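You operate a simulated robot arm through the tools that you are given. There is no shell and no other tool.

You are at the controls of a simulated robot arm. One attempt, no reset.

Task
Shim the pedestal to zero, then tighten both its bolts to 15 Nm.
Fine: set the torque knob before the bolts; one run a bolt; the nut driver goes back in its holder; leave the lever free. Set down upright: nut driver.

The check looks at the end state, three seconds after you hand in, the way a careful person would. Anything else that was tipped, shoved, dropped, spilled or broken makes it a failure.

Robot
A 6-joint arm with a two-finger gripper, fixed in place. Base frame: the origin is at the foot of the arm, x ahead of it, y to its left, z up. Lengths are in mm, angles in rad, forces in N, time in s.
Its first joint turns from -2.897 to 2.897 rad. Payload 2.45 kg.
The TCP is the grasp point between the finger pads, 20 mm short of the fingertips. In the tool frame z runs along the fingers and y along their closing line. Largest opening 140 mm; the body of the gripper starts 168 mm behind the TCP.
Orientation is that of the tool frame in the base frame, as a unit quaternion [x, y, z, w]. With the fingers straight down and closing along the base's y, the tool's x points along the base's -x, its y along +y and its z along -z.

Tools
- The arm moves only by the tool apply_moves. Its argument "targets" is a list of rows, each a list of 3 entries, a list of its own where there are three numbers: the shift along the base's x, y, z in units of 20 mm (1.0 is 20 mm), then the turn, a rotation vector about the base's x, y, z in units of 5 degrees (1.0 is 5 degrees), then the gripper command, from -1 (fully open) to 1 (shut), values between in proportion. In form: [[[tx, ty, tz], [ax, ay, az], jaw], ...]. A call has 1 to 20 rows; each row shifts and turns the commanded pose from where the row before left it. A call with a number of a shift or a turn outside -1 to 1 is refused whole. Each row takes 0.2 s and may step no farther than 50 mm and 0.15 rad from the row before; otherwise, or with a gripper value out of range, the whole call is refused. Where a pose cannot be reached the arm comes as near as it can. A force on the tool above 40 N (or 10 N above the force at the start of the call, whichever is more), or a blocked arm, ends the call early, and 0.2 s more pass. The fingers move at their own pace (about 45 mm/s each) and stop on an object; they squeeze with about 45 N. The grip force told is the motor's: it shows also when the fingers shut on nothing. Time passes only in rows, and 0.2 s behind the last, so rows that do not move let the fingers close. The reply holds the time, the measured pose of the TCP, the force on the tool along the base axes, the opening and the grip force, in the units named above and with some noise, with the torque about the TCP (base axes, N m) and any sound that the robot's microphone picked up.
- Cameras (640 x 400 px; columns grow to the right, rows downward): "scene" is fixed at [220.1, -500.7, 1479]; the picture's right is [0.89, -0.46, 0.00], its down [-0.16, -0.31, -0.94] and it looks along [0.43, 0.84, -0.34] (base axes); focal length 314 px, centre (320, 200). "wrist" rides on the gripper at [78, 11, -209] in the tool frame; the picture's right is [-0.14, 0.99, 0.00], its down [-0.92, -0.13, -0.37] and it looks along [-0.37, -0.05, 0.93] (tool axes); focal length 280 px, centre (320, 200). There is no depth. A picture from a camera that has moved, and an enlarged one, comes with that camera's place and axes in the base frame and with its lens.
- capture(camera): a new picture of that camera. No time passes.
- inspect(camera, box): a new picture of the part [left, top, right, bottom] of that camera's present view, enlarged. No time passes.
- close_job(): hands the job in; it is judged then, once.

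Nothing tells you positions but the pictures and the camera data. Unless the task says otherwise, let go and move clear before handing in.

The tools are called after "Call:" as name(argument=value, ...) on one line, values as JSON. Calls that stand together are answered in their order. apply_moves: Moves the arm, as the interface text tells. Its arguments: {"type":"object","properties":{"targets":{"type":"array"}},"required":["targets"]} The other tools are called the same way: capture (camera) takes a picture; inspect (camera, box) takes an enlarged picture of a part of a camera's view; close_job () hands the job in.

At the start:

```text
t: 0.0
tool_pos: [502.7, 478.0, 1106.0]
tool_rot: [-0.001, 1.0, 0.0, 0.0]
ft_force: [-0.3, -0.1, 0.0]
wrist_torque: [0.03, -0.02, 0.01]
gripper_width: 139.8
finger_force: 0.1
```

scene: 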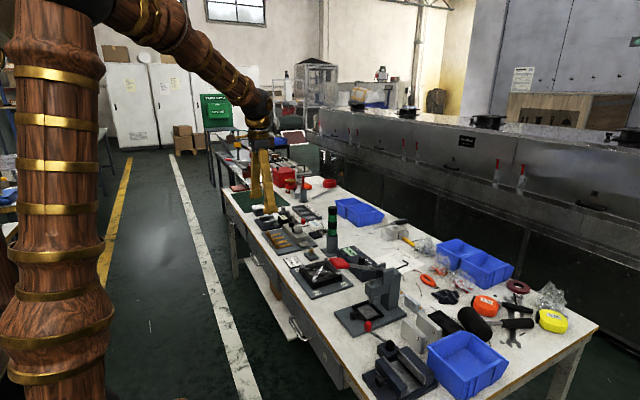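
wrist: 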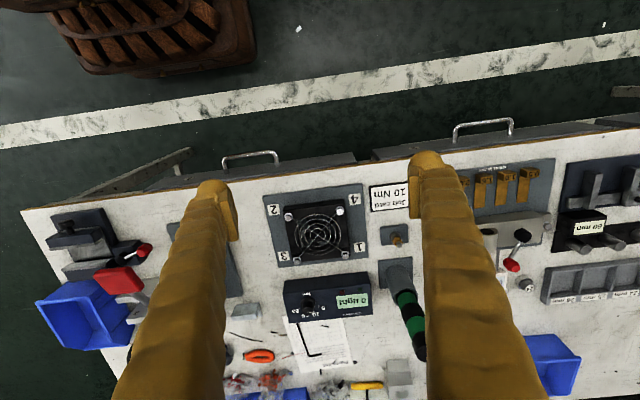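

I see a bench with several fixtures, and the arm is hanging above it. I'll look more closely at each part of the bench before moving.

Call:
inspect(camera="scene", box=[220, 170, 380, 270])

Call:
inspect(camera="scene", box=[280, 220, 440, 320])

Call:
inspect(camera="scene", box=[330, 270, 530, 395])

Call:
inspect(camera="wrist", box=[240, 160, 440, 285])

Call:
inspect(camera="wrist", box=[440, 140, 640, 310])

Call:
inspect(camera="wrist", box=[20, 190, 240, 340])

```text
4.00 times, centred on (300, 220) of scene
camera zoom: at [220.1, -500.7, 1479.0], right [0.89, -0.46, 0.0], down [-0.16, -0.31, -0.94], along [0.43, 0.84, -0.34], focal length 1258 px, centre (400, 120)
```

zoom: 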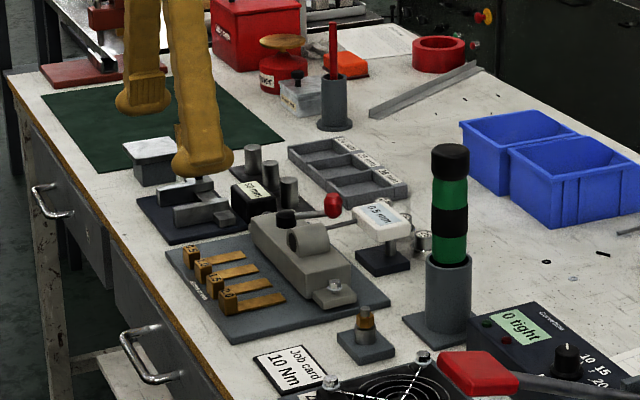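

```text
4.00 times, centred on (360, 270) of scene
camera zoom: at [220.1, -500.7, 1479.0], right [0.89, -0.46, 0.0], down [-0.16, -0.31, -0.94], along [0.43, 0.84, -0.34], focal length 1258 px, centre (160, -80)
```

zoom: 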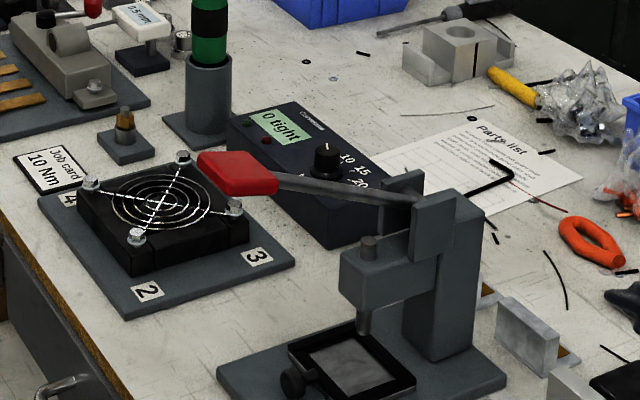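

```text
3.20 times, centred on (430, 332) of scene
camera zoom: at [220.1, -500.7, 1479.0], right [0.89, -0.46, 0.0], down [-0.16, -0.31, -0.94], along [0.43, 0.84, -0.34], focal length 1006 px, centre (-32, -224)
```

zoom: 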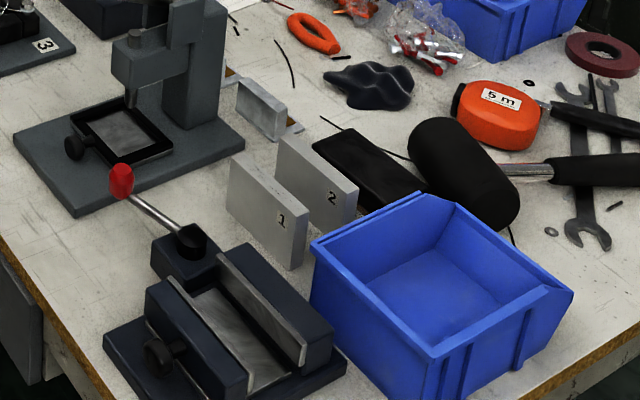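

```text
3.20 times, centred on (340, 222) of wrist
camera zoom: at [424.7, 488.9, 1313.3], right [0.14, 0.99, 0.0], down [0.92, -0.13, 0.37], along [0.37, -0.05, -0.93], focal length 897 px, centre (256, 128)
```

zoom: 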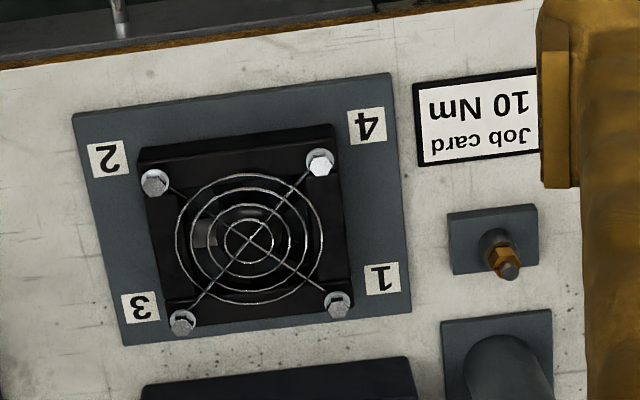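

```text
2.35 times, centred on (540, 225) of wrist
camera zoom: at [424.7, 488.9, 1313.3], right [0.14, 0.99, 0.0], down [0.92, -0.13, 0.37], along [0.37, -0.05, -0.93], focal length 660 px, centre (-198, 141)
```

zoom: 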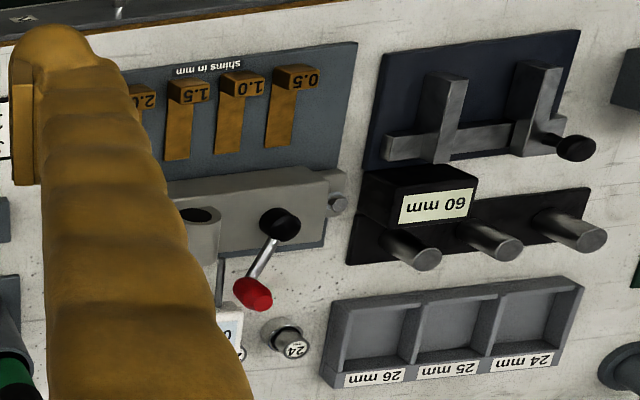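

```text
2.67 times, centred on (130, 265) of wrist
camera zoom: at [424.7, 488.9, 1313.3], right [0.14, 0.99, 0.0], down [0.92, -0.13, 0.37], along [0.37, -0.05, -0.93], focal length 748 px, centre (827, 27)
```

zoom: 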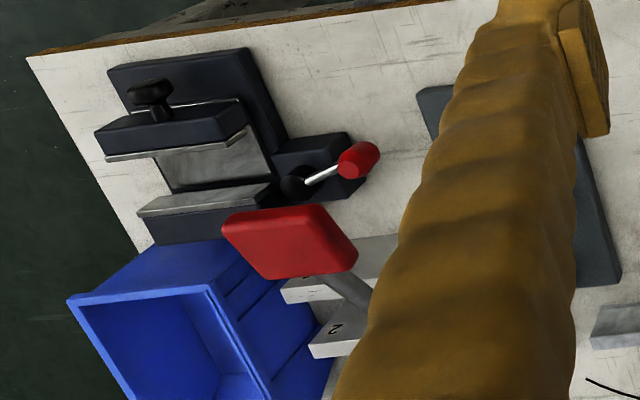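

The pedestal seems to be the grey body on the plate labelled "shims in mm", with a gauge beside it, and the nut driver stands in its holder further in. I'll move the camera along +y for a better look and a second line of sight.

Call:
apply_moves(targets=[[[0, 1, 0], [0, 0, 0], -1], [[0, 1, 0], [0, 0, 0], -1], [[0, 1, 0], [0, 0, 0], -1], [[0, 1, 0], [0, 0, 0], -1], [[0, 1, 0], [0, 0, 0], -1], [[0, 1, 0], [0, 0, 0], -1], [[0, 1, 0], [0, 0, 0], -1], [[0, 1, 0], [0, 0, 0], -1], [[0, 1, 0], [0, 0, 0], -1], [[0, 1, 0], [0, 0, 0], -1]])

Call:
capture(camera="wrist")

Call:
capture(camera="scene")

```text
t: 2.2
tool_pos: [502.0, 675.1, 1107.1]
tool_rot: [0.0, 1.0, 0.001, 0.0]
ft_force: [-0.3, 0.0, 0.4]
wrist_torque: [0.03, -0.03, 0.0]
gripper_width: 139.9
finger_force: 0.0
```

```text
taken
camera wrist: at [423.9, 687.6, 1314.2], right [0.14, 0.99, 0.0], down [0.92, -0.13, 0.37], along [0.37, -0.05, -0.93], focal length 280 px, centre (320, 200)
```

wrist: 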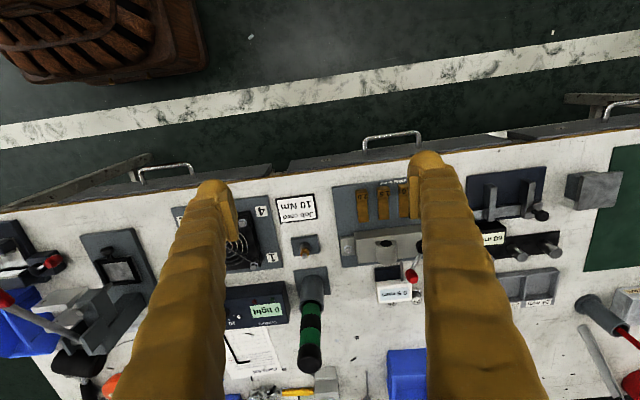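

```text
taken
```

scene: 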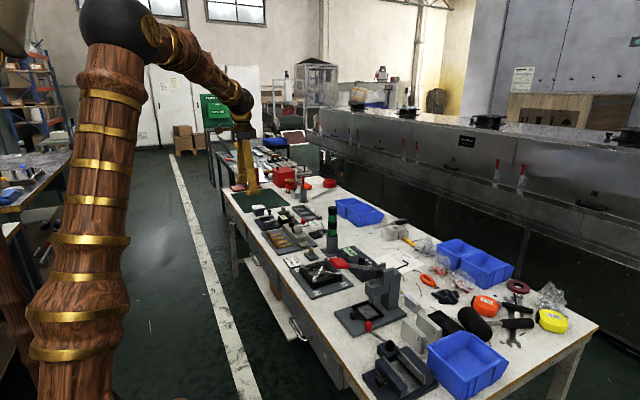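

The pedestal looks to be near (740, 780), and the driver holder near (790, 600). I'll zoom in on each fixture from here.

Call:
inspect(camera="wrist", box=[320, 170, 440, 310])

Call:
inspect(camera="wrist", box=[220, 180, 380, 380])

Call:
inspect(camera="scene", box=[245, 210, 345, 275])

Call:
inspect(camera="scene", box=[260, 215, 320, 255])

Call:
inspect(camera="scene", box=[315, 240, 395, 290])

```text
2.86 times, centred on (380, 240) of wrist
camera zoom: at [423.9, 687.6, 1314.2], right [0.14, 0.99, 0.0], down [0.92, -0.13, 0.37], along [0.37, -0.05, -0.93], focal length 801 px, centre (149, 86)
```

zoom: 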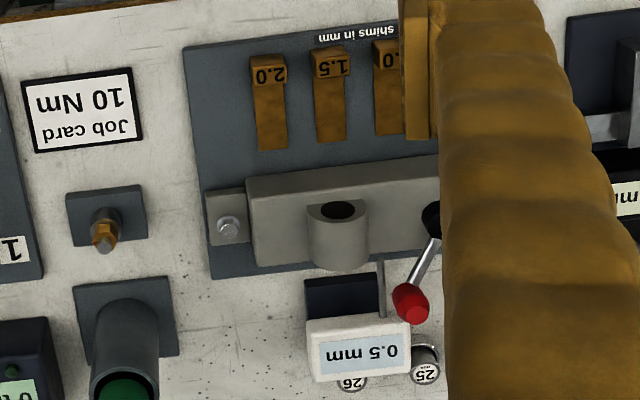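

```text
2.00 times, centred on (300, 280) of wrist
camera zoom: at [423.9, 687.6, 1314.2], right [0.14, 0.99, 0.0], down [0.92, -0.13, 0.37], along [0.37, -0.05, -0.93], focal length 561 px, centre (360, 40)
```

zoom: 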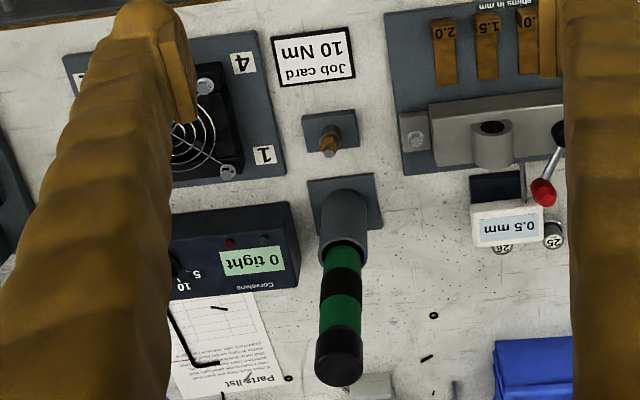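

```text
6.15 times, centred on (295, 242) of scene
camera zoom: at [220.1, -500.7, 1479.0], right [0.89, -0.46, 0.0], down [-0.16, -0.31, -0.94], along [0.43, 0.84, -0.34], focal length 1934 px, centre (474, -62)
```

zoom: 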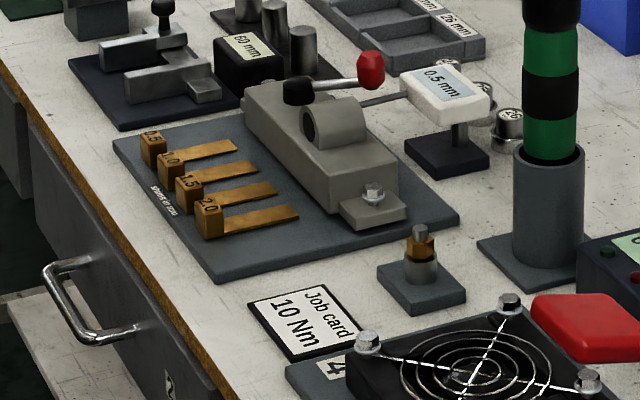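

```text
10.00 times, centred on (290, 235) of scene
camera zoom: at [220.1, -500.7, 1479.0], right [0.89, -0.46, 0.0], down [-0.16, -0.31, -0.94], along [0.43, 0.84, -0.34], focal length 3144 px, centre (620, -150)
```

zoom: 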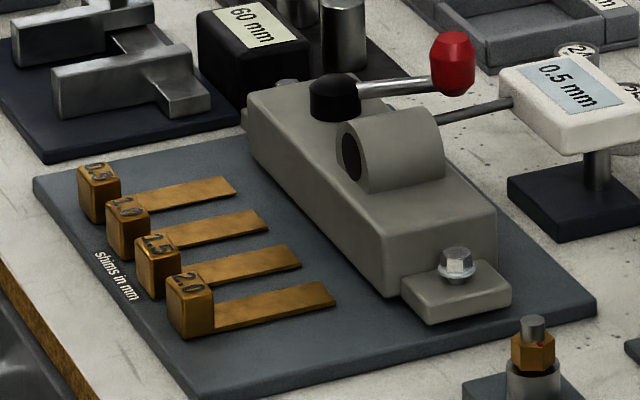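

```text
8.00 times, centred on (355, 265) of scene
camera zoom: at [220.1, -500.7, 1479.0], right [0.89, -0.46, 0.0], down [-0.16, -0.31, -0.94], along [0.43, 0.84, -0.34], focal length 2515 px, centre (40, -320)
```

zoom: 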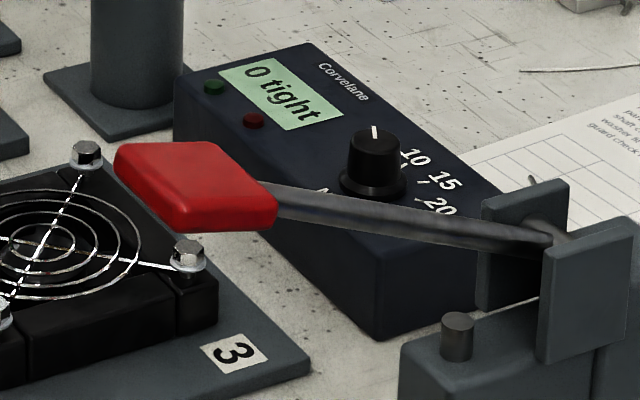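

The gauge reads 0.5 mm and the shims (0.5, 1.0, 1.5, 2.0) lie on the pedestal plate. I'll move over the pedestal at height, checking that I can reach it and reading the details from there.

Call:
apply_moves(targets=[[[1, 0.8, 0], [0, 0, 0], -1], [[1, 0.8, 0], [0, 0, 0], -1], [[1, 0.8, 0], [0, 0, 0], -1], [[1, 0.8, 0], [0, 0, 0], -1], [[1, 0.8, 0], [0, 0, 0], -1], [[1, 0.5, 0], [0, 0, 0], -1], [[1, 0.5, 0], [0, 0, 0], -1]])

Call:
capture(camera="wrist")

Call:
inspect(camera="wrist", box=[220, 60, 420, 260])

Call:
inspect(camera="wrist", box=[60, 100, 260, 300])

```text
t: 3.8
tool_pos: [642.0, 778.3, 1105.3]
tool_rot: [0.0, 1.0, 0.0, 0.0]
ft_force: [-0.2, 0.1, -0.3]
wrist_torque: [0.0, 0.0, 0.02]
gripper_width: 140.1
finger_force: 0.0
```

```text
taken
camera wrist: at [564.5, 788.6, 1312.9], right [0.14, 0.99, 0.0], down [0.92, -0.13, 0.37], along [0.37, -0.05, -0.93], focal length 280 px, centre (320, 200)
```

wrist: 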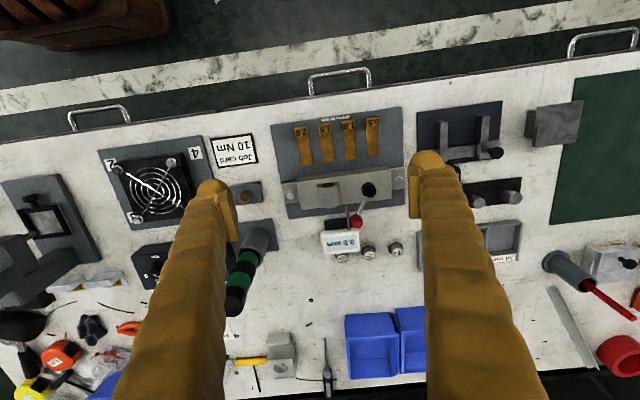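

```text
2.00 times, centred on (320, 160) of wrist
camera zoom: at [564.5, 788.6, 1312.9], right [0.14, 0.99, 0.0], down [0.92, -0.13, 0.37], along [0.37, -0.05, -0.93], focal length 561 px, centre (320, 280)
```

zoom: 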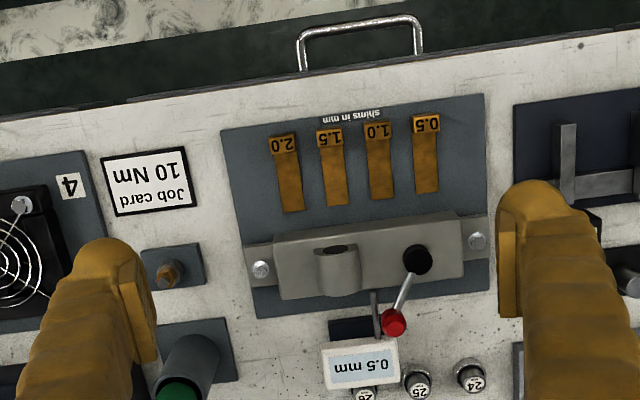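

```text
2.00 times, centred on (160, 200) of wrist
camera zoom: at [564.5, 788.6, 1312.9], right [0.14, 0.99, 0.0], down [0.92, -0.13, 0.37], along [0.37, -0.05, -0.93], focal length 561 px, centre (640, 200)
```

zoom: 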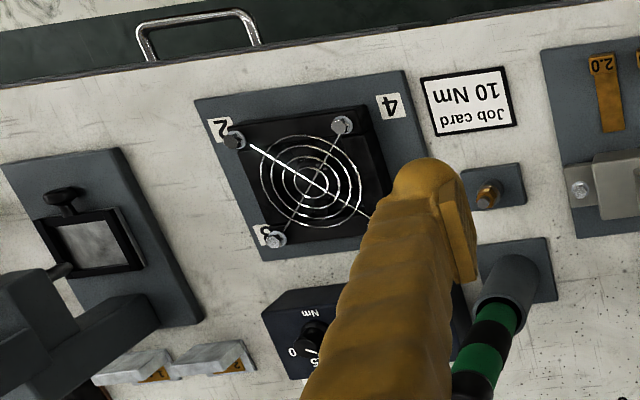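

So the pedestal's bolts are at about (747, 706) and (747, 914), with the lever hub near (748, 850). I'll test the reach at height, toward the farther bolt.

Call:
apply_moves(targets=[[[0.8, 1, 0], [0, 0, 0], -1], [[0.8, 1, 0], [0, 0, 0], -1], [[0.8, 1, 0], [0, 0, 0], -1], [[0.8, 1, 0], [0, 0, 0], -1], [[0.8, 1, 0], [0, 0, 0], -1], [[0.8, 1, 0], [0, 0, 0], -1], [[0.4, 0.8, 0], [0, 0, 0], -1]])

Call:
capture(camera="wrist")

Call:
capture(camera="scene")

```text
t: 5.4
tool_pos: [738.1, 901.7, 1104.2]
tool_rot: [0.0, 1.0, 0.0, 0.0]
ft_force: [0.7, 0.0, -0.2]
wrist_torque: [-0.01, 0.03, 0.02]
gripper_width: 140.1
finger_force: 0.1
out of reach, approached as far as the arm can: row 7
```

```text
taken
camera wrist: at [661.8, 913.7, 1311.1], right [0.14, 0.99, 0.0], down [0.92, -0.13, 0.37], along [0.36, -0.05, -0.93], focal length 280 px, centre (320, 200)
```

wrist: 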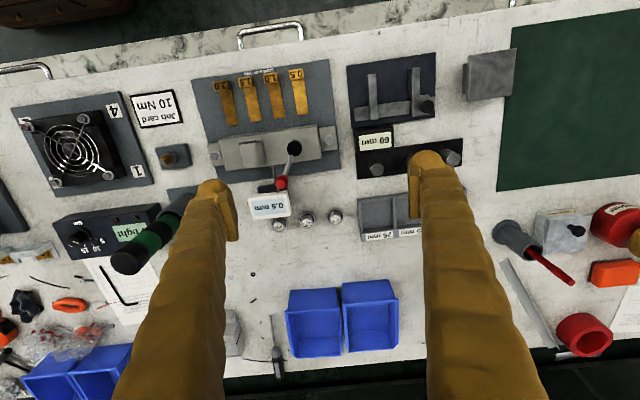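

```text
taken
```

scene: 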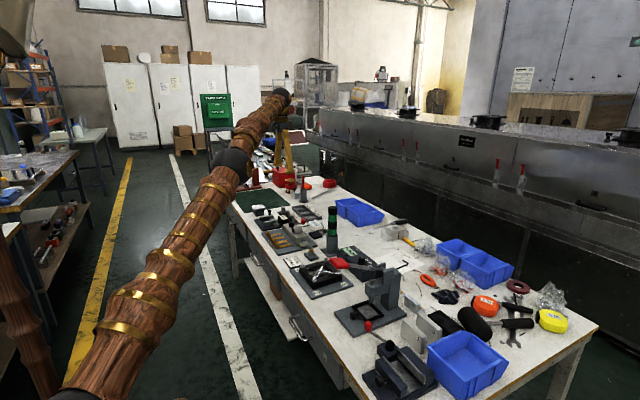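

I can reach out to about 1165 mm from the base at this height. Next I'll see how far that holds lower down.

Call:
apply_moves(targets=[[[0, 0, -1], [0, 0, 0], -1], [[0, 0, -1], [0, 0, 0], -1], [[0, 0, -1], [0, 0, 0], -1], [[0, 0, -1], [0, 0, 0], -1], [[0, 0, -1], [0, 0, 0], -1], [[0, 0, 0], [0, 0, 0], -1]])

```text
t: 6.8
tool_pos: [738.1, 902.6, 1002.4]
tool_rot: [0.0, 1.0, 0.0, 0.0]
ft_force: [-0.5, 0.8, -0.3]
wrist_torque: [-0.01, 0.0, -0.02]
gripper_width: 139.9
finger_force: 0.1
```

Call:
apply_moves(targets=[[[0.4, 0.6, 0], [0, 0, 0], -1], [[0, 0, -1], [0, 0, 0], -1], [[0, 0, -1], [0, 0, 0], -1], [[0, 0, -1], [0, 0, 0], -1], [[0, 0, 0], [0, 0, 0], -1]])

Call:
capture(camera="wrist")

Call:
capture(camera="scene")

```text
t: 8.0
tool_pos: [747.2, 914.3, 943.7]
tool_rot: [0.0, 1.0, 0.0, 0.0]
ft_force: [0.0, -0.6, 0.5]
wrist_torque: [0.01, 0.01, 0.01]
gripper_width: 139.8
finger_force: 0.1
```

```text
taken
camera wrist: at [668.8, 925.9, 1150.2], right [0.14, 0.99, 0.0], down [0.92, -0.13, 0.37], along [0.37, -0.05, -0.93], focal length 280 px, centre (320, 200)
```

wrist: 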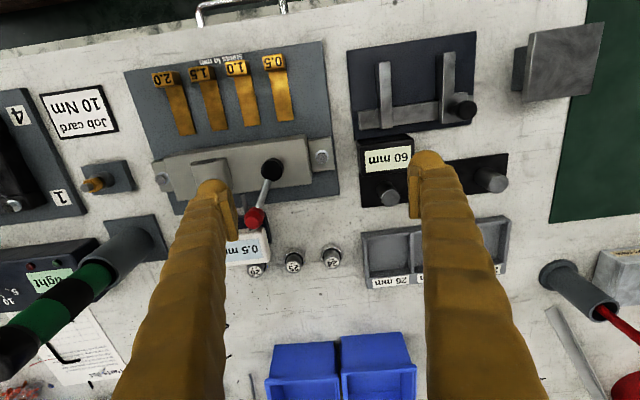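

```text
taken
```

scene: 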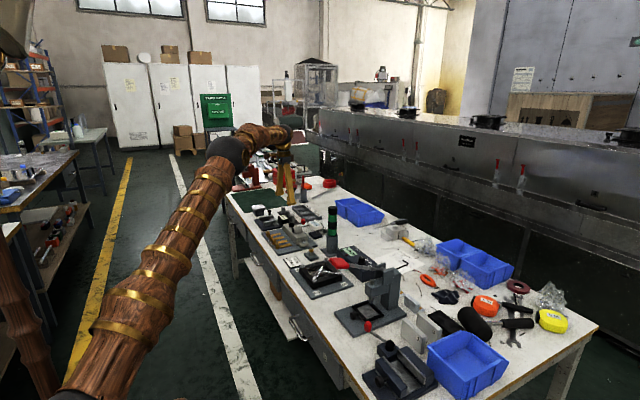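

The far bolt is comfortably in reach and lines up with (747, 914). I'll bring the camera over the lever and gauge for a close look.

Call:
apply_moves(targets=[[[0, -1, 0], [0, 0, 0], -1], [[0, -1, 0], [0, 0, 0], -1], [[0, -1, 0], [0, 0, 0], -1], [[0, -1, 0], [0, 0, 0], -1], [[0, -0.5, 0], [0, 0, 0], -1], [[0, 0, 0], [0, 0, 0], -1]])

Call:
capture(camera="wrist")

Call:
inspect(camera="wrist", box=[230, 60, 430, 260])

Call:
inspect(camera="wrist", box=[220, 140, 420, 265])

Call:
inspect(camera="scene", box=[275, 215, 325, 246])

```text
t: 9.4
tool_pos: [747.4, 824.7, 942.6]
tool_rot: [0.0, 1.0, 0.0, 0.001]
ft_force: [0.6, -0.4, -1.1]
wrist_torque: [-0.03, 0.05, -0.02]
gripper_width: 140.0
finger_force: 0.1
```

```text
taken
camera wrist: at [669.4, 835.3, 1150.9], right [0.14, 0.99, 0.0], down [0.92, -0.13, 0.37], along [0.37, -0.05, -0.93], focal length 280 px, centre (320, 200)
```

wrist: 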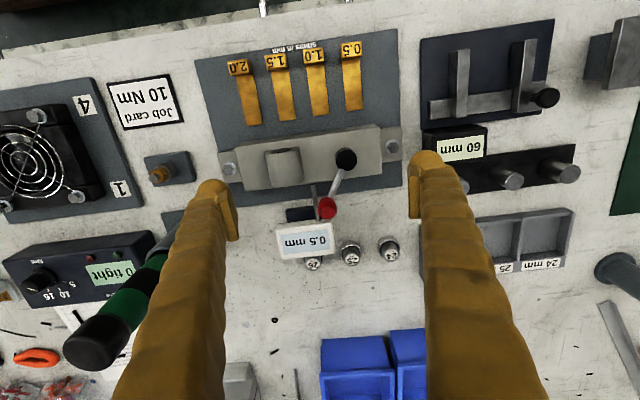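

```text
2.00 times, centred on (330, 160) of wrist
camera zoom: at [669.4, 835.3, 1150.9], right [0.14, 0.99, 0.0], down [0.92, -0.13, 0.37], along [0.37, -0.05, -0.93], focal length 561 px, centre (300, 280)
```

zoom: 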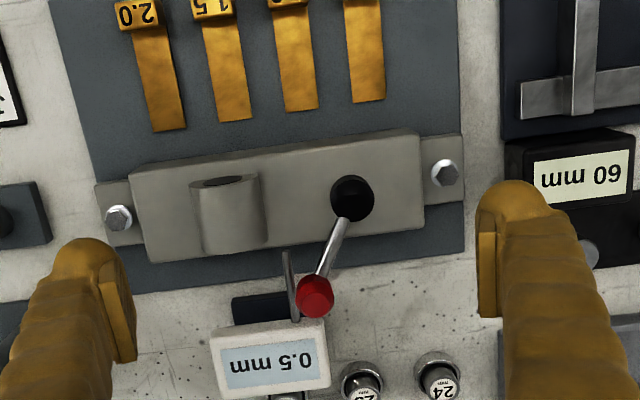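

```text
3.20 times, centred on (320, 202) of wrist
camera zoom: at [669.4, 835.3, 1150.9], right [0.14, 0.99, 0.0], down [0.92, -0.13, 0.37], along [0.37, -0.05, -0.93], focal length 897 px, centre (320, 192)
```

zoom: 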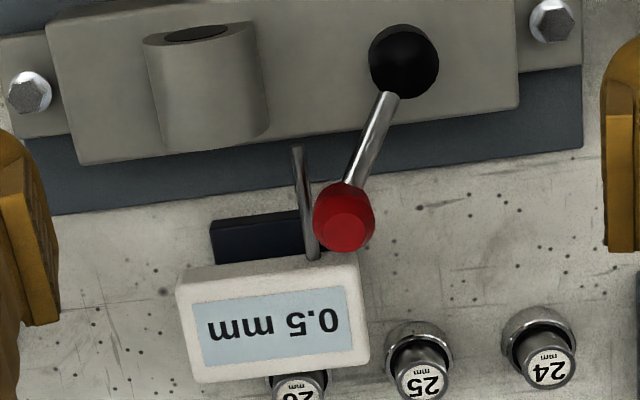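

```text
12.80 times, centred on (300, 230) of scene
camera zoom: at [220.1, -500.7, 1479.0], right [0.89, -0.46, 0.0], down [-0.16, -0.31, -0.94], along [0.43, 0.84, -0.34], focal length 4024 px, centre (576, -190)
```

zoom: 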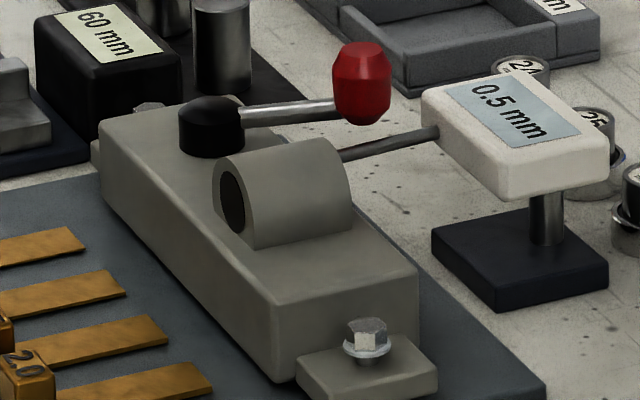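

The lever hub is near (749, 855) with its red knob at about (804, 826, 844), and the gauge box behind it tops out at about z 836. I'll shut the gripper and come down beside the knob on its −y side, staying above the gauge.

Call:
apply_moves(targets=[[[0.8, -0.5, 0], [0, 0, 0], 1], [[0.8, -0.5, 0], [0, 0, 0], 1], [[0.8, -0.5, 0], [0, 0, 0], 1], [[0, 0, 0], [0, 0, 0], 1], [[0, 0, 0], [0, 0, 0], 1], [[0, 0, 0], [0, 0, 0], 1], [[0, 0, 0], [0, 0, 0], 1], [[0, 0, 0], [0, 0, 0], 1], [[0, 0, -1], [0, 0, 0], 1], [[0, 0, -1], [0, 0, 0], 1], [[0, 0, 0], [0, 0, 0], 1]])

Call:
capture(camera="wrist")

Call:
inspect(camera="scene", box=[260, 190, 360, 253])

```text
t: 11.8
tool_pos: [796.3, 794.2, 902.1]
tool_rot: [0.0, 1.0, 0.001, -0.001]
ft_force: [0.0, 0.1, 0.0]
wrist_torque: [0.02, -0.02, 0.02]
gripper_width: 0.1
finger_force: 29.5
```

```text
taken
camera wrist: at [717.9, 805.7, 1110.2], right [0.14, 0.99, 0.0], down [0.92, -0.13, 0.37], along [0.37, -0.05, -0.93], focal length 280 px, centre (320, 200)
```

wrist: 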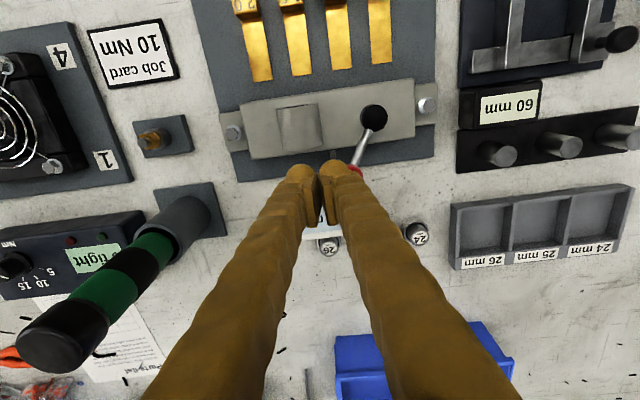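

```text
6.35 times, centred on (310, 222) of scene
camera zoom: at [220.1, -500.7, 1479.0], right [0.89, -0.46, 0.0], down [-0.16, -0.31, -0.94], along [0.43, 0.84, -0.34], focal length 1996 px, centre (384, 64)
```

zoom: 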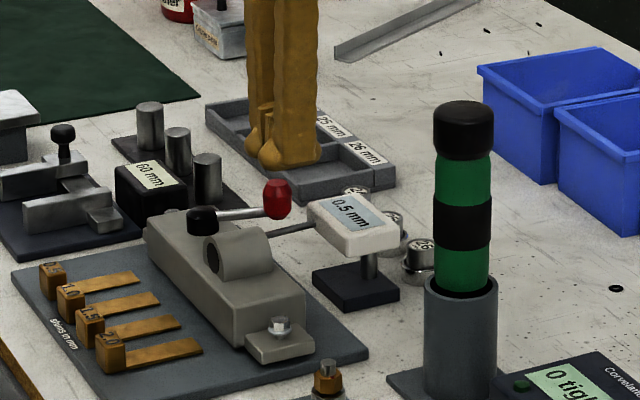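

Call:
apply_moves(targets=[[[0, 0, -1], [0, 0, 0], 1], [[0, 0, -1], [0, 0, 0], 1], [[0, 0, 0], [0, 0, 0], 1]])

Call:
capture(camera="wrist")

Call:
inspect(camera="scene", box=[270, 205, 340, 249])

```text
t: 12.6
tool_pos: [796.3, 795.0, 863.5]
tool_rot: [0.0, 1.0, 0.001, 0.0]
ft_force: [0.6, -1.0, 6.4]
wrist_torque: [0.16, -0.06, 0.03]
gripper_width: 0.1
finger_force: 29.4
```

```text
taken
camera wrist: at [718.2, 805.2, 1070.5], right [0.14, 0.99, 0.0], down [0.92, -0.13, 0.37], along [0.37, -0.05, -0.93], focal length 280 px, centre (320, 200)
```

wrist: 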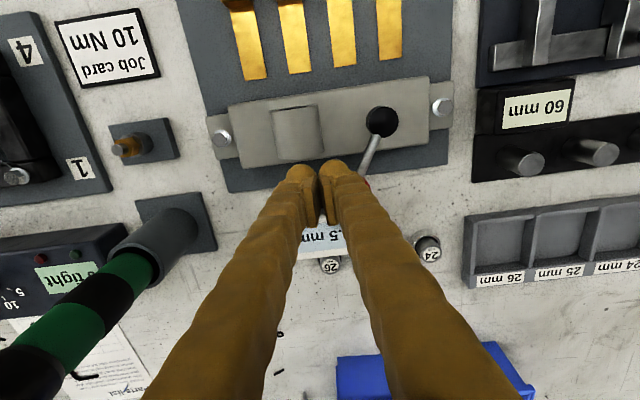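

```text
9.09 times, centred on (305, 227) of scene
camera zoom: at [220.1, -500.7, 1479.0], right [0.89, -0.46, 0.0], down [-0.16, -0.31, -0.94], along [0.43, 0.84, -0.34], focal length 2858 px, centre (456, -46)
```

zoom: 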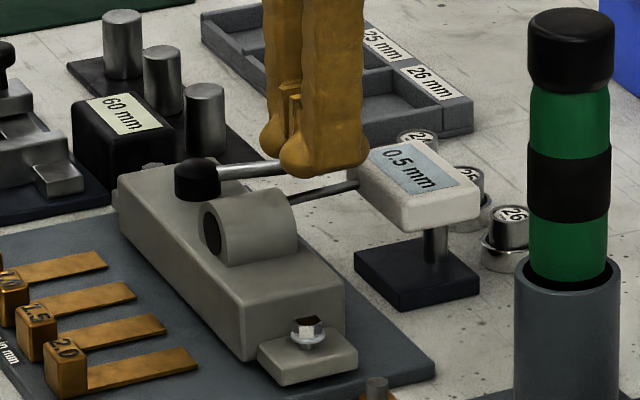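

Something touched lightly under the fingers (6 N), probably the gauge edge. I'll lift a little and shift back from the gauge before pushing the knob.

Call:
apply_moves(targets=[[[0, 0, 0.2], [0, 0, 0], 1], [[-0.4, 0, 0], [0, 0, 0], 1], [[0, 0, 0], [0, 0, 0], 1]])

Call:
inspect(camera="scene", box=[270, 205, 340, 249])

Call:
inspect(camera="wrist", box=[240, 80, 440, 280])

```text
t: 13.4
tool_pos: [787.9, 793.1, 866.6]
tool_rot: [0.001, 1.0, 0.0, 0.0]
ft_force: [-0.6, -0.6, -0.4]
wrist_torque: [0.0, -0.01, -0.03]
gripper_width: 0.1
finger_force: 29.3
```

```text
9.09 times, centred on (305, 227) of scene
camera zoom: at [220.1, -500.7, 1479.0], right [0.89, -0.46, 0.0], down [-0.16, -0.31, -0.94], along [0.43, 0.84, -0.34], focal length 2858 px, centre (456, -46)
```

zoom: 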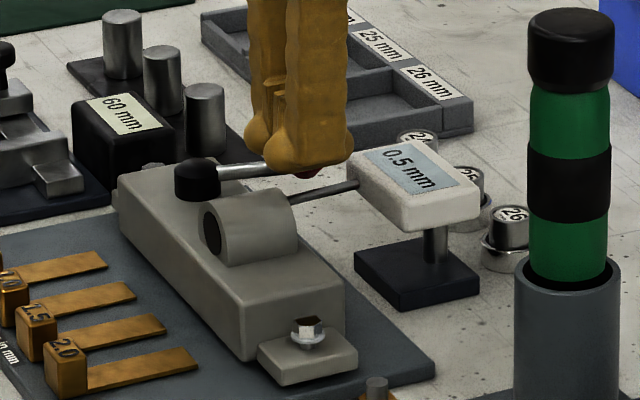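

```text
2.00 times, centred on (340, 180) of wrist
camera zoom: at [709.3, 805.6, 1074.5], right [0.14, 0.99, 0.0], down [0.92, -0.13, 0.37], along [0.37, -0.05, -0.93], focal length 561 px, centre (280, 240)
```

zoom: 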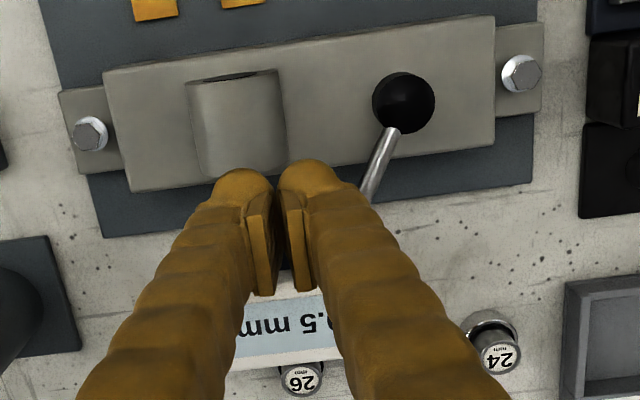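

Call:
apply_moves(targets=[[[0, 0.5, 0], [0, 0, 0], 1], [[0, 0.5, 0], [0, 0, 0], 1], [[0, 0.5, 0], [0, 0, 0], 1], [[0, 0, 0], [0, 0, 0], 1]])

Call:
inspect(camera="wrist", box=[240, 80, 440, 280])

Call:
inspect(camera="scene", box=[270, 205, 340, 249])

```text
t: 14.4
tool_pos: [787.4, 823.6, 867.5]
tool_rot: [0.0, 1.0, 0.001, 0.0]
ft_force: [-1.3, -0.2, 0.3]
wrist_torque: [0.09, 0.0, 0.02]
gripper_width: 0.2
finger_force: 29.6
```

```text
2.00 times, centred on (340, 180) of wrist
camera zoom: at [708.4, 835.6, 1074.7], right [0.14, 0.99, 0.0], down [0.92, -0.13, 0.37], along [0.37, -0.05, -0.93], focal length 561 px, centre (280, 240)
```

zoom: 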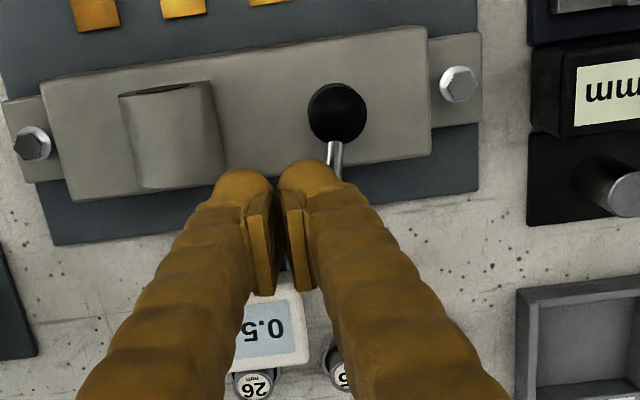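

```text
9.09 times, centred on (305, 227) of scene
camera zoom: at [220.1, -500.7, 1479.0], right [0.89, -0.46, 0.0], down [-0.16, -0.31, -0.94], along [0.43, 0.84, -0.34], focal length 2858 px, centre (456, -46)
```

zoom: 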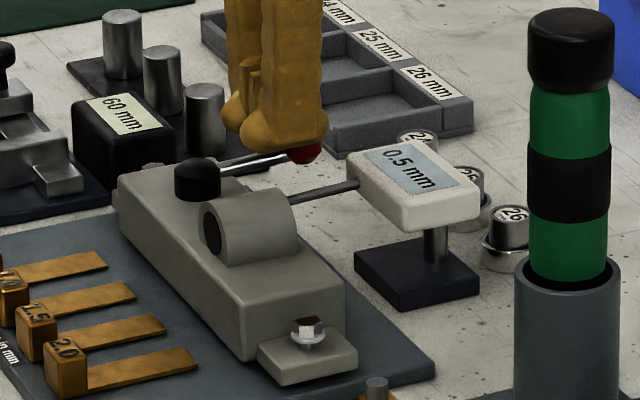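

The lever swings freely toward +y with almost no force. I'll keep pushing and watch the gauge.

Call:
apply_moves(targets=[[[0, 0.5, 0], [0, 0, 0], 1], [[0, 0.5, 0], [0, 0, 0], 1], [[0, 0.5, 0], [0, 0, 0], 1], [[0, 0, 0], [0, 0, 0], 1]])

Call:
inspect(camera="wrist", box=[240, 80, 440, 280])

Call:
inspect(camera="scene", box=[270, 205, 340, 249])

```text
t: 15.4
tool_pos: [784.2, 855.4, 867.4]
tool_rot: [-0.001, 1.0, 0.0, 0.0]
ft_force: [-32.4, -11.2, 16.9]
wrist_torque: [-0.14, 0.07, 0.4]
gripper_width: 0.1
finger_force: 29.3
```

```text
2.00 times, centred on (340, 180) of wrist
camera zoom: at [707.7, 865.9, 1074.4], right [0.14, 0.99, 0.0], down [0.92, -0.13, 0.37], along [0.36, -0.05, -0.93], focal length 561 px, centre (280, 240)
```

zoom: 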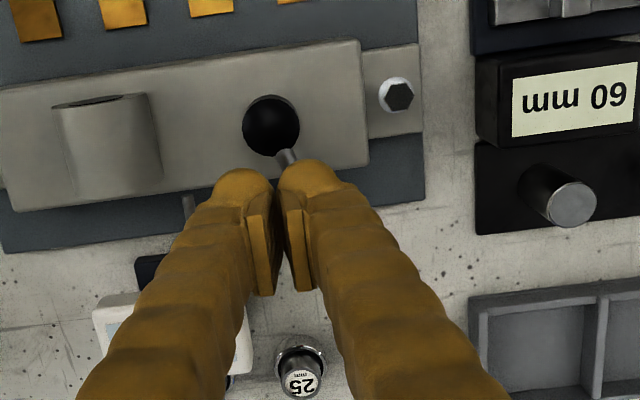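

```text
9.09 times, centred on (305, 227) of scene
camera zoom: at [220.1, -500.7, 1479.0], right [0.89, -0.46, 0.0], down [-0.16, -0.31, -0.94], along [0.43, 0.84, -0.34], focal length 2858 px, centre (456, -46)
```

zoom: 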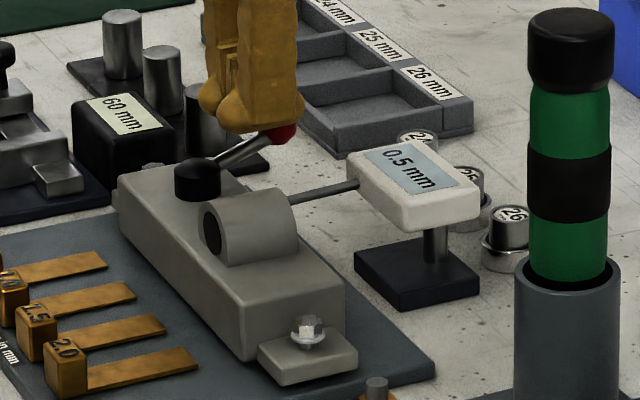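

The lever has gone from about −29° to +23°, but the fingertips have ridden over the rod and now press the knob outward. I'll back off, drop a little lower so they bear on the rod, and push again.

Call:
apply_moves(targets=[[[0, -0.5, 0], [0, 0, 0], 1], [[0, -0.5, 0], [0, 0, 0], 1], [[0, -0.3, 0], [0, 0, 0], 1], [[0, 0, 0], [0, 0, 0], 1]])

Call:
inspect(camera="wrist", box=[240, 80, 440, 280])

Call:
inspect(camera="scene", box=[270, 205, 340, 249])

```text
t: 16.4
tool_pos: [789.2, 827.9, 865.8]
tool_rot: [0.0, 1.0, 0.0, 0.0]
ft_force: [0.2, -0.3, -0.4]
wrist_torque: [-0.01, -0.01, 0.01]
gripper_width: 0.0
finger_force: 29.6
```

```text
2.00 times, centred on (340, 180) of wrist
camera zoom: at [709.9, 838.9, 1074.5], right [0.14, 0.99, 0.0], down [0.92, -0.13, 0.37], along [0.37, -0.05, -0.93], focal length 561 px, centre (280, 240)
```

zoom: 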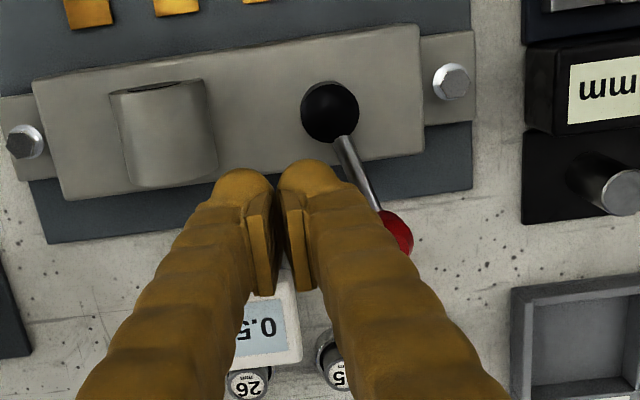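

```text
9.09 times, centred on (305, 227) of scene
camera zoom: at [220.1, -500.7, 1479.0], right [0.89, -0.46, 0.0], down [-0.16, -0.31, -0.94], along [0.43, 0.84, -0.34], focal length 2858 px, centre (456, -46)
```

zoom: 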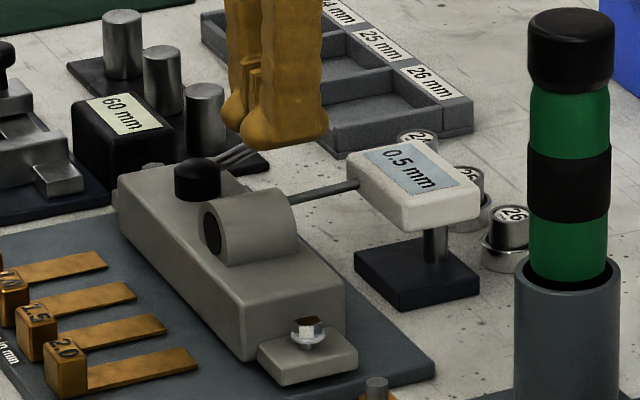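

Call:
apply_moves(targets=[[[0, 0, -0.65], [0, 0, 0], 1], [[0, 0.5, 0], [0, 0, 0], 1], [[0, 0.5, 0], [0, 0, 0], 1], [[0, 0.5, 0], [0, 0, 0], 1], [[0, 0.5, 0], [0, 0, 0], 1], [[0, 0, 0], [0, 0, 0], 1]])

Call:
inspect(camera="wrist", box=[220, 60, 420, 280])

Call:
inspect(camera="scene", box=[270, 205, 340, 249])

```text
t: 17.5
tool_pos: [787.3, 857.2, 853.5]
tool_rot: [0.0, 1.0, -0.003, -0.003]
ft_force: [-2.8, -11.2, 2.3]
wrist_torque: [-0.06, 0.03, -0.02]
gripper_width: 0.2
finger_force: 29.4
stopped in row 5: the force on the tool passed its limit at 56 N (the readings are from after the stop); the commanded pose is now the measured one
```

```text
1.82 times, centred on (320, 170) of wrist
camera zoom: at [711.1, 869.9, 1061.4], right [0.14, 0.99, -0.01], down [0.92, -0.13, 0.37], along [0.36, -0.06, -0.93], focal length 510 px, centre (320, 254)
```

zoom: 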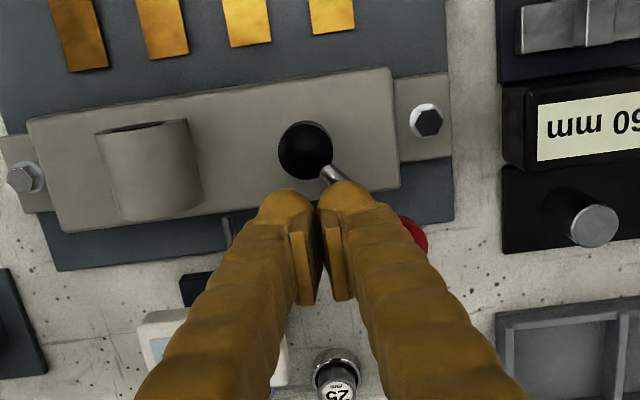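

```text
9.09 times, centred on (305, 227) of scene
camera zoom: at [220.1, -500.7, 1479.0], right [0.89, -0.46, 0.0], down [-0.16, -0.31, -0.94], along [0.43, 0.84, -0.34], focal length 2858 px, centre (456, -46)
```

zoom: 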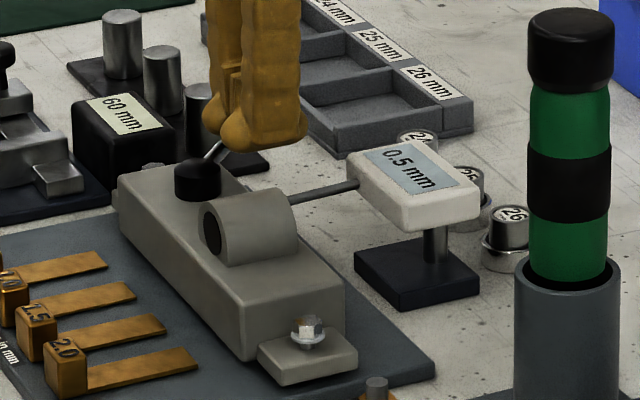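

Call:
apply_moves(targets=[[[0, -0.5, 0], [0, 0, 0], 1], [[0, -0.5, 0.5], [0, 0, 0], 1], [[0, -0.5, 0.8], [0, 0, 0], 1], [[0, -0.5, 1], [0, 0, 0], 1], [[-0.5, -0.5, 1], [0, 0, 0], 1], [[0, 0, 0], [0, 0, 0], 1]])

Call:
capture(camera="wrist")

Call:
inspect(camera="scene", box=[270, 205, 340, 249])

Call:
inspect(camera="wrist", box=[220, 80, 440, 280])

```text
t: 18.9
tool_pos: [778.0, 807.9, 919.7]
tool_rot: [0.001, 1.0, -0.002, -0.002]
ft_force: [-0.3, -0.8, -0.5]
wrist_torque: [0.01, -0.01, 0.02]
gripper_width: 0.0
finger_force: 29.0
```

```text
taken
camera wrist: at [701.2, 820.4, 1127.5], right [0.14, 0.99, -0.01], down [0.92, -0.13, 0.37], along [0.36, -0.06, -0.93], focal length 280 px, centre (320, 200)
```

wrist: 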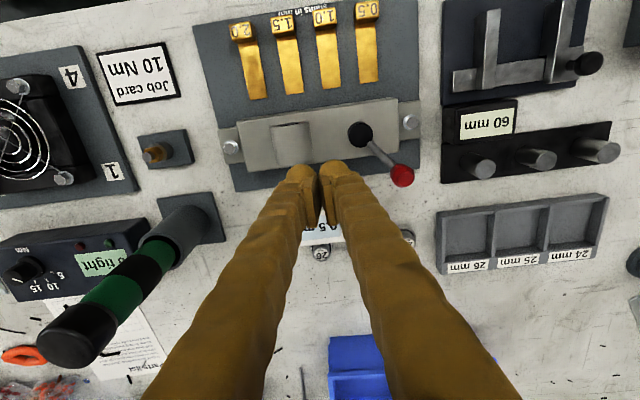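

```text
9.09 times, centred on (305, 227) of scene
camera zoom: at [220.1, -500.7, 1479.0], right [0.89, -0.46, 0.0], down [-0.16, -0.31, -0.94], along [0.43, 0.84, -0.34], focal length 2858 px, centre (456, -46)
```

zoom: 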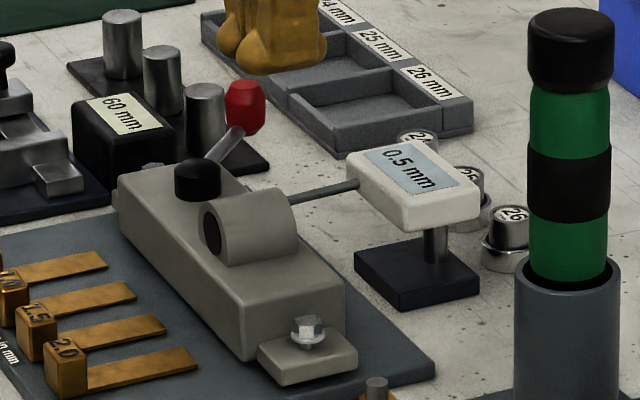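

```text
2.00 times, centred on (330, 180) of wrist
camera zoom: at [701.2, 820.4, 1127.5], right [0.14, 0.99, -0.01], down [0.92, -0.13, 0.37], along [0.36, -0.06, -0.93], focal length 561 px, centre (300, 240)
```

zoom: 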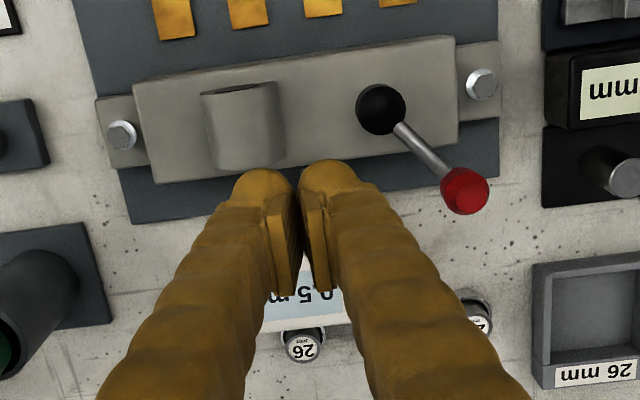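

The lever now sits near +40° with the gauge unchanged at 0.5 mm and no visible lift. I'll push on the knob itself, square to the rod, for a better arm and see whether the lever travels further.

Call:
apply_moves(targets=[[[1, 0.5, 0], [0, 0, 0], 1], [[0.9, 1, 0], [0, 0, 0], 1], [[0, 1, 0], [0, 0, 0], 1], [[0, 0.7, -0.5], [0, 0, 0], 1], [[0, 0, -1], [0, 0, 0], 1], [[0, 0, -1], [0, 0, 0], 1], [[0, 0, -0.7], [0, 0, 0], 1], [[0, 0, 0], [0, 0, 0], 1]])

Call:
inspect(camera="wrist", box=[220, 60, 440, 280])

Call:
inspect(camera="scene", box=[270, 205, 340, 249])

```text
t: 20.6
tool_pos: [821.4, 869.4, 860.6]
tool_rot: [0.002, 1.0, -0.002, 0.002]
ft_force: [4.1, -4.3, 0.1]
wrist_torque: [-0.04, -0.11, 0.02]
gripper_width: 0.0
finger_force: 29.1
stopped in row 8: the force on the tool passed its limit at 109 N (the readings are from after the stop); the commanded pose is now the measured one
```

```text
1.82 times, centred on (330, 170) of wrist
camera zoom: at [743.1, 881.9, 1067.8], right [0.14, 0.99, 0.0], down [0.92, -0.13, 0.37], along [0.37, -0.06, -0.93], focal length 510 px, centre (302, 254)
```

zoom: 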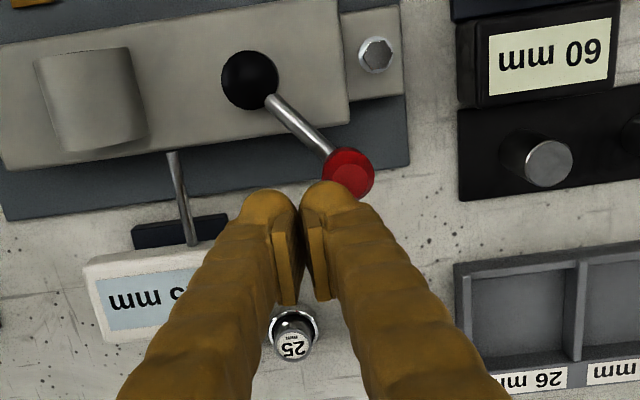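

```text
9.09 times, centred on (305, 227) of scene
camera zoom: at [220.1, -500.7, 1479.0], right [0.89, -0.46, 0.0], down [-0.16, -0.31, -0.94], along [0.43, 0.84, -0.34], focal length 2858 px, centre (456, -46)
```

zoom: 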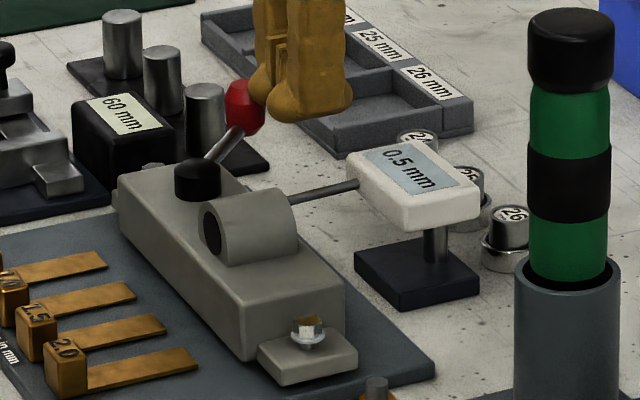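

That landed on the knob's shoulder harder than I wanted (109 N), though nothing looks displaced. I'll move clear in +x/−y, drop slightly beside the knob, then push tangentially in small steps.

Call:
apply_moves(targets=[[[0.3, -0.5, 0.1], [0, 0, 0], 1], [[0.1, -0.3, 0], [0, 0, 0], 1], [[0, 0, -0.3], [0, 0, 0], 1], [[0, 0, 0], [0, 0, 0], 1]])

Call:
inspect(camera="wrist", box=[220, 60, 440, 280])

```text
t: 21.6
tool_pos: [830.5, 852.5, 857.7]
tool_rot: [0.001, 1.0, -0.002, 0.001]
ft_force: [0.1, 0.4, -0.1]
wrist_torque: [-0.03, 0.0, -0.03]
gripper_width: 0.1
finger_force: 29.6
```

```text
1.82 times, centred on (330, 170) of wrist
camera zoom: at [751.0, 865.6, 1064.2], right [0.14, 0.99, 0.0], down [0.92, -0.13, 0.37], along [0.37, -0.06, -0.93], focal length 510 px, centre (302, 254)
```

zoom: 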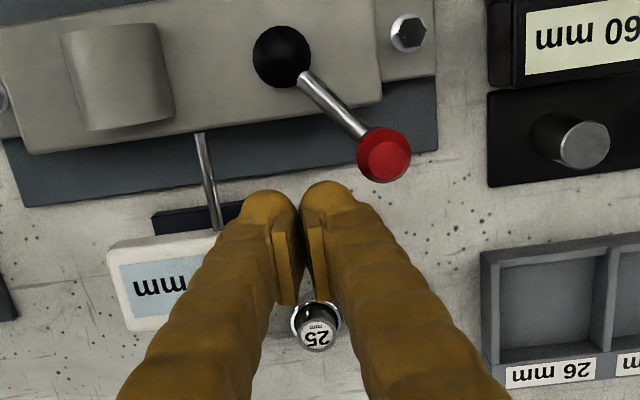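

Call:
apply_moves(targets=[[[-0.2, 0.3, 0], [0, 0, 0], 1], [[-0.2, 0.3, 0], [0, 0, 0], 1], [[-0.25, 0.3, 0], [0, 0, 0], 1], [[-0.25, 0.3, 0], [0, 0, 0], 1], [[-0.25, 0.25, 0], [0, 0, 0], 1], [[-0.25, 0.25, 0], [0, 0, 0], 1], [[0, 0, 0], [0, 0, 0], 1]])

Call:
inspect(camera="wrist", box=[220, 60, 440, 280])

Call:
inspect(camera="scene", box=[270, 205, 340, 249])

```text
t: 22.4
tool_pos: [823.1, 866.7, 858.8]
tool_rot: [0.004, 1.0, -0.002, 0.005]
ft_force: [9.5, -4.3, 1.2]
wrist_torque: [0.01, -0.1, -0.17]
gripper_width: 0.3
finger_force: 29.3
stopped in row 4: the force on the tool passed its limit at 47 N (the readings are from after the stop); the commanded pose is now the measured one
```

```text
1.82 times, centred on (330, 170) of wrist
camera zoom: at [742.1, 880.3, 1065.9], right [0.14, 0.99, 0.0], down [0.92, -0.13, 0.38], along [0.37, -0.06, -0.93], focal length 510 px, centre (302, 254)
```

zoom: 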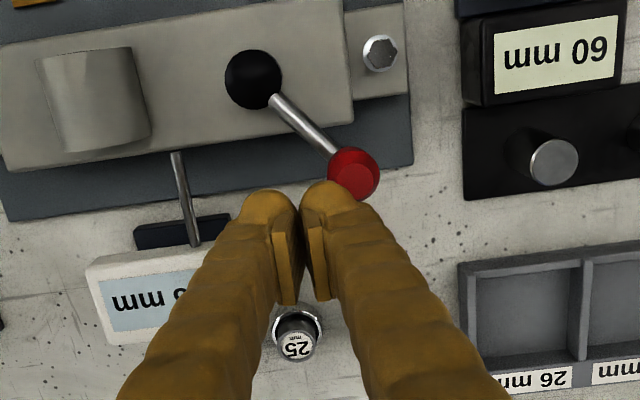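

```text
9.09 times, centred on (305, 227) of scene
camera zoom: at [220.1, -500.7, 1479.0], right [0.89, -0.46, 0.0], down [-0.16, -0.31, -0.94], along [0.43, 0.84, -0.34], focal length 2858 px, centre (456, -46)
```

zoom: 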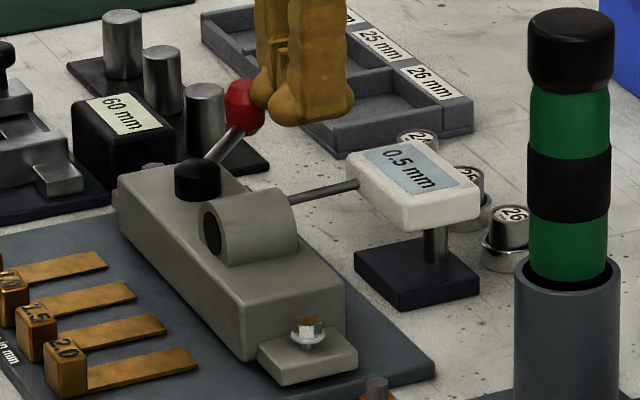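

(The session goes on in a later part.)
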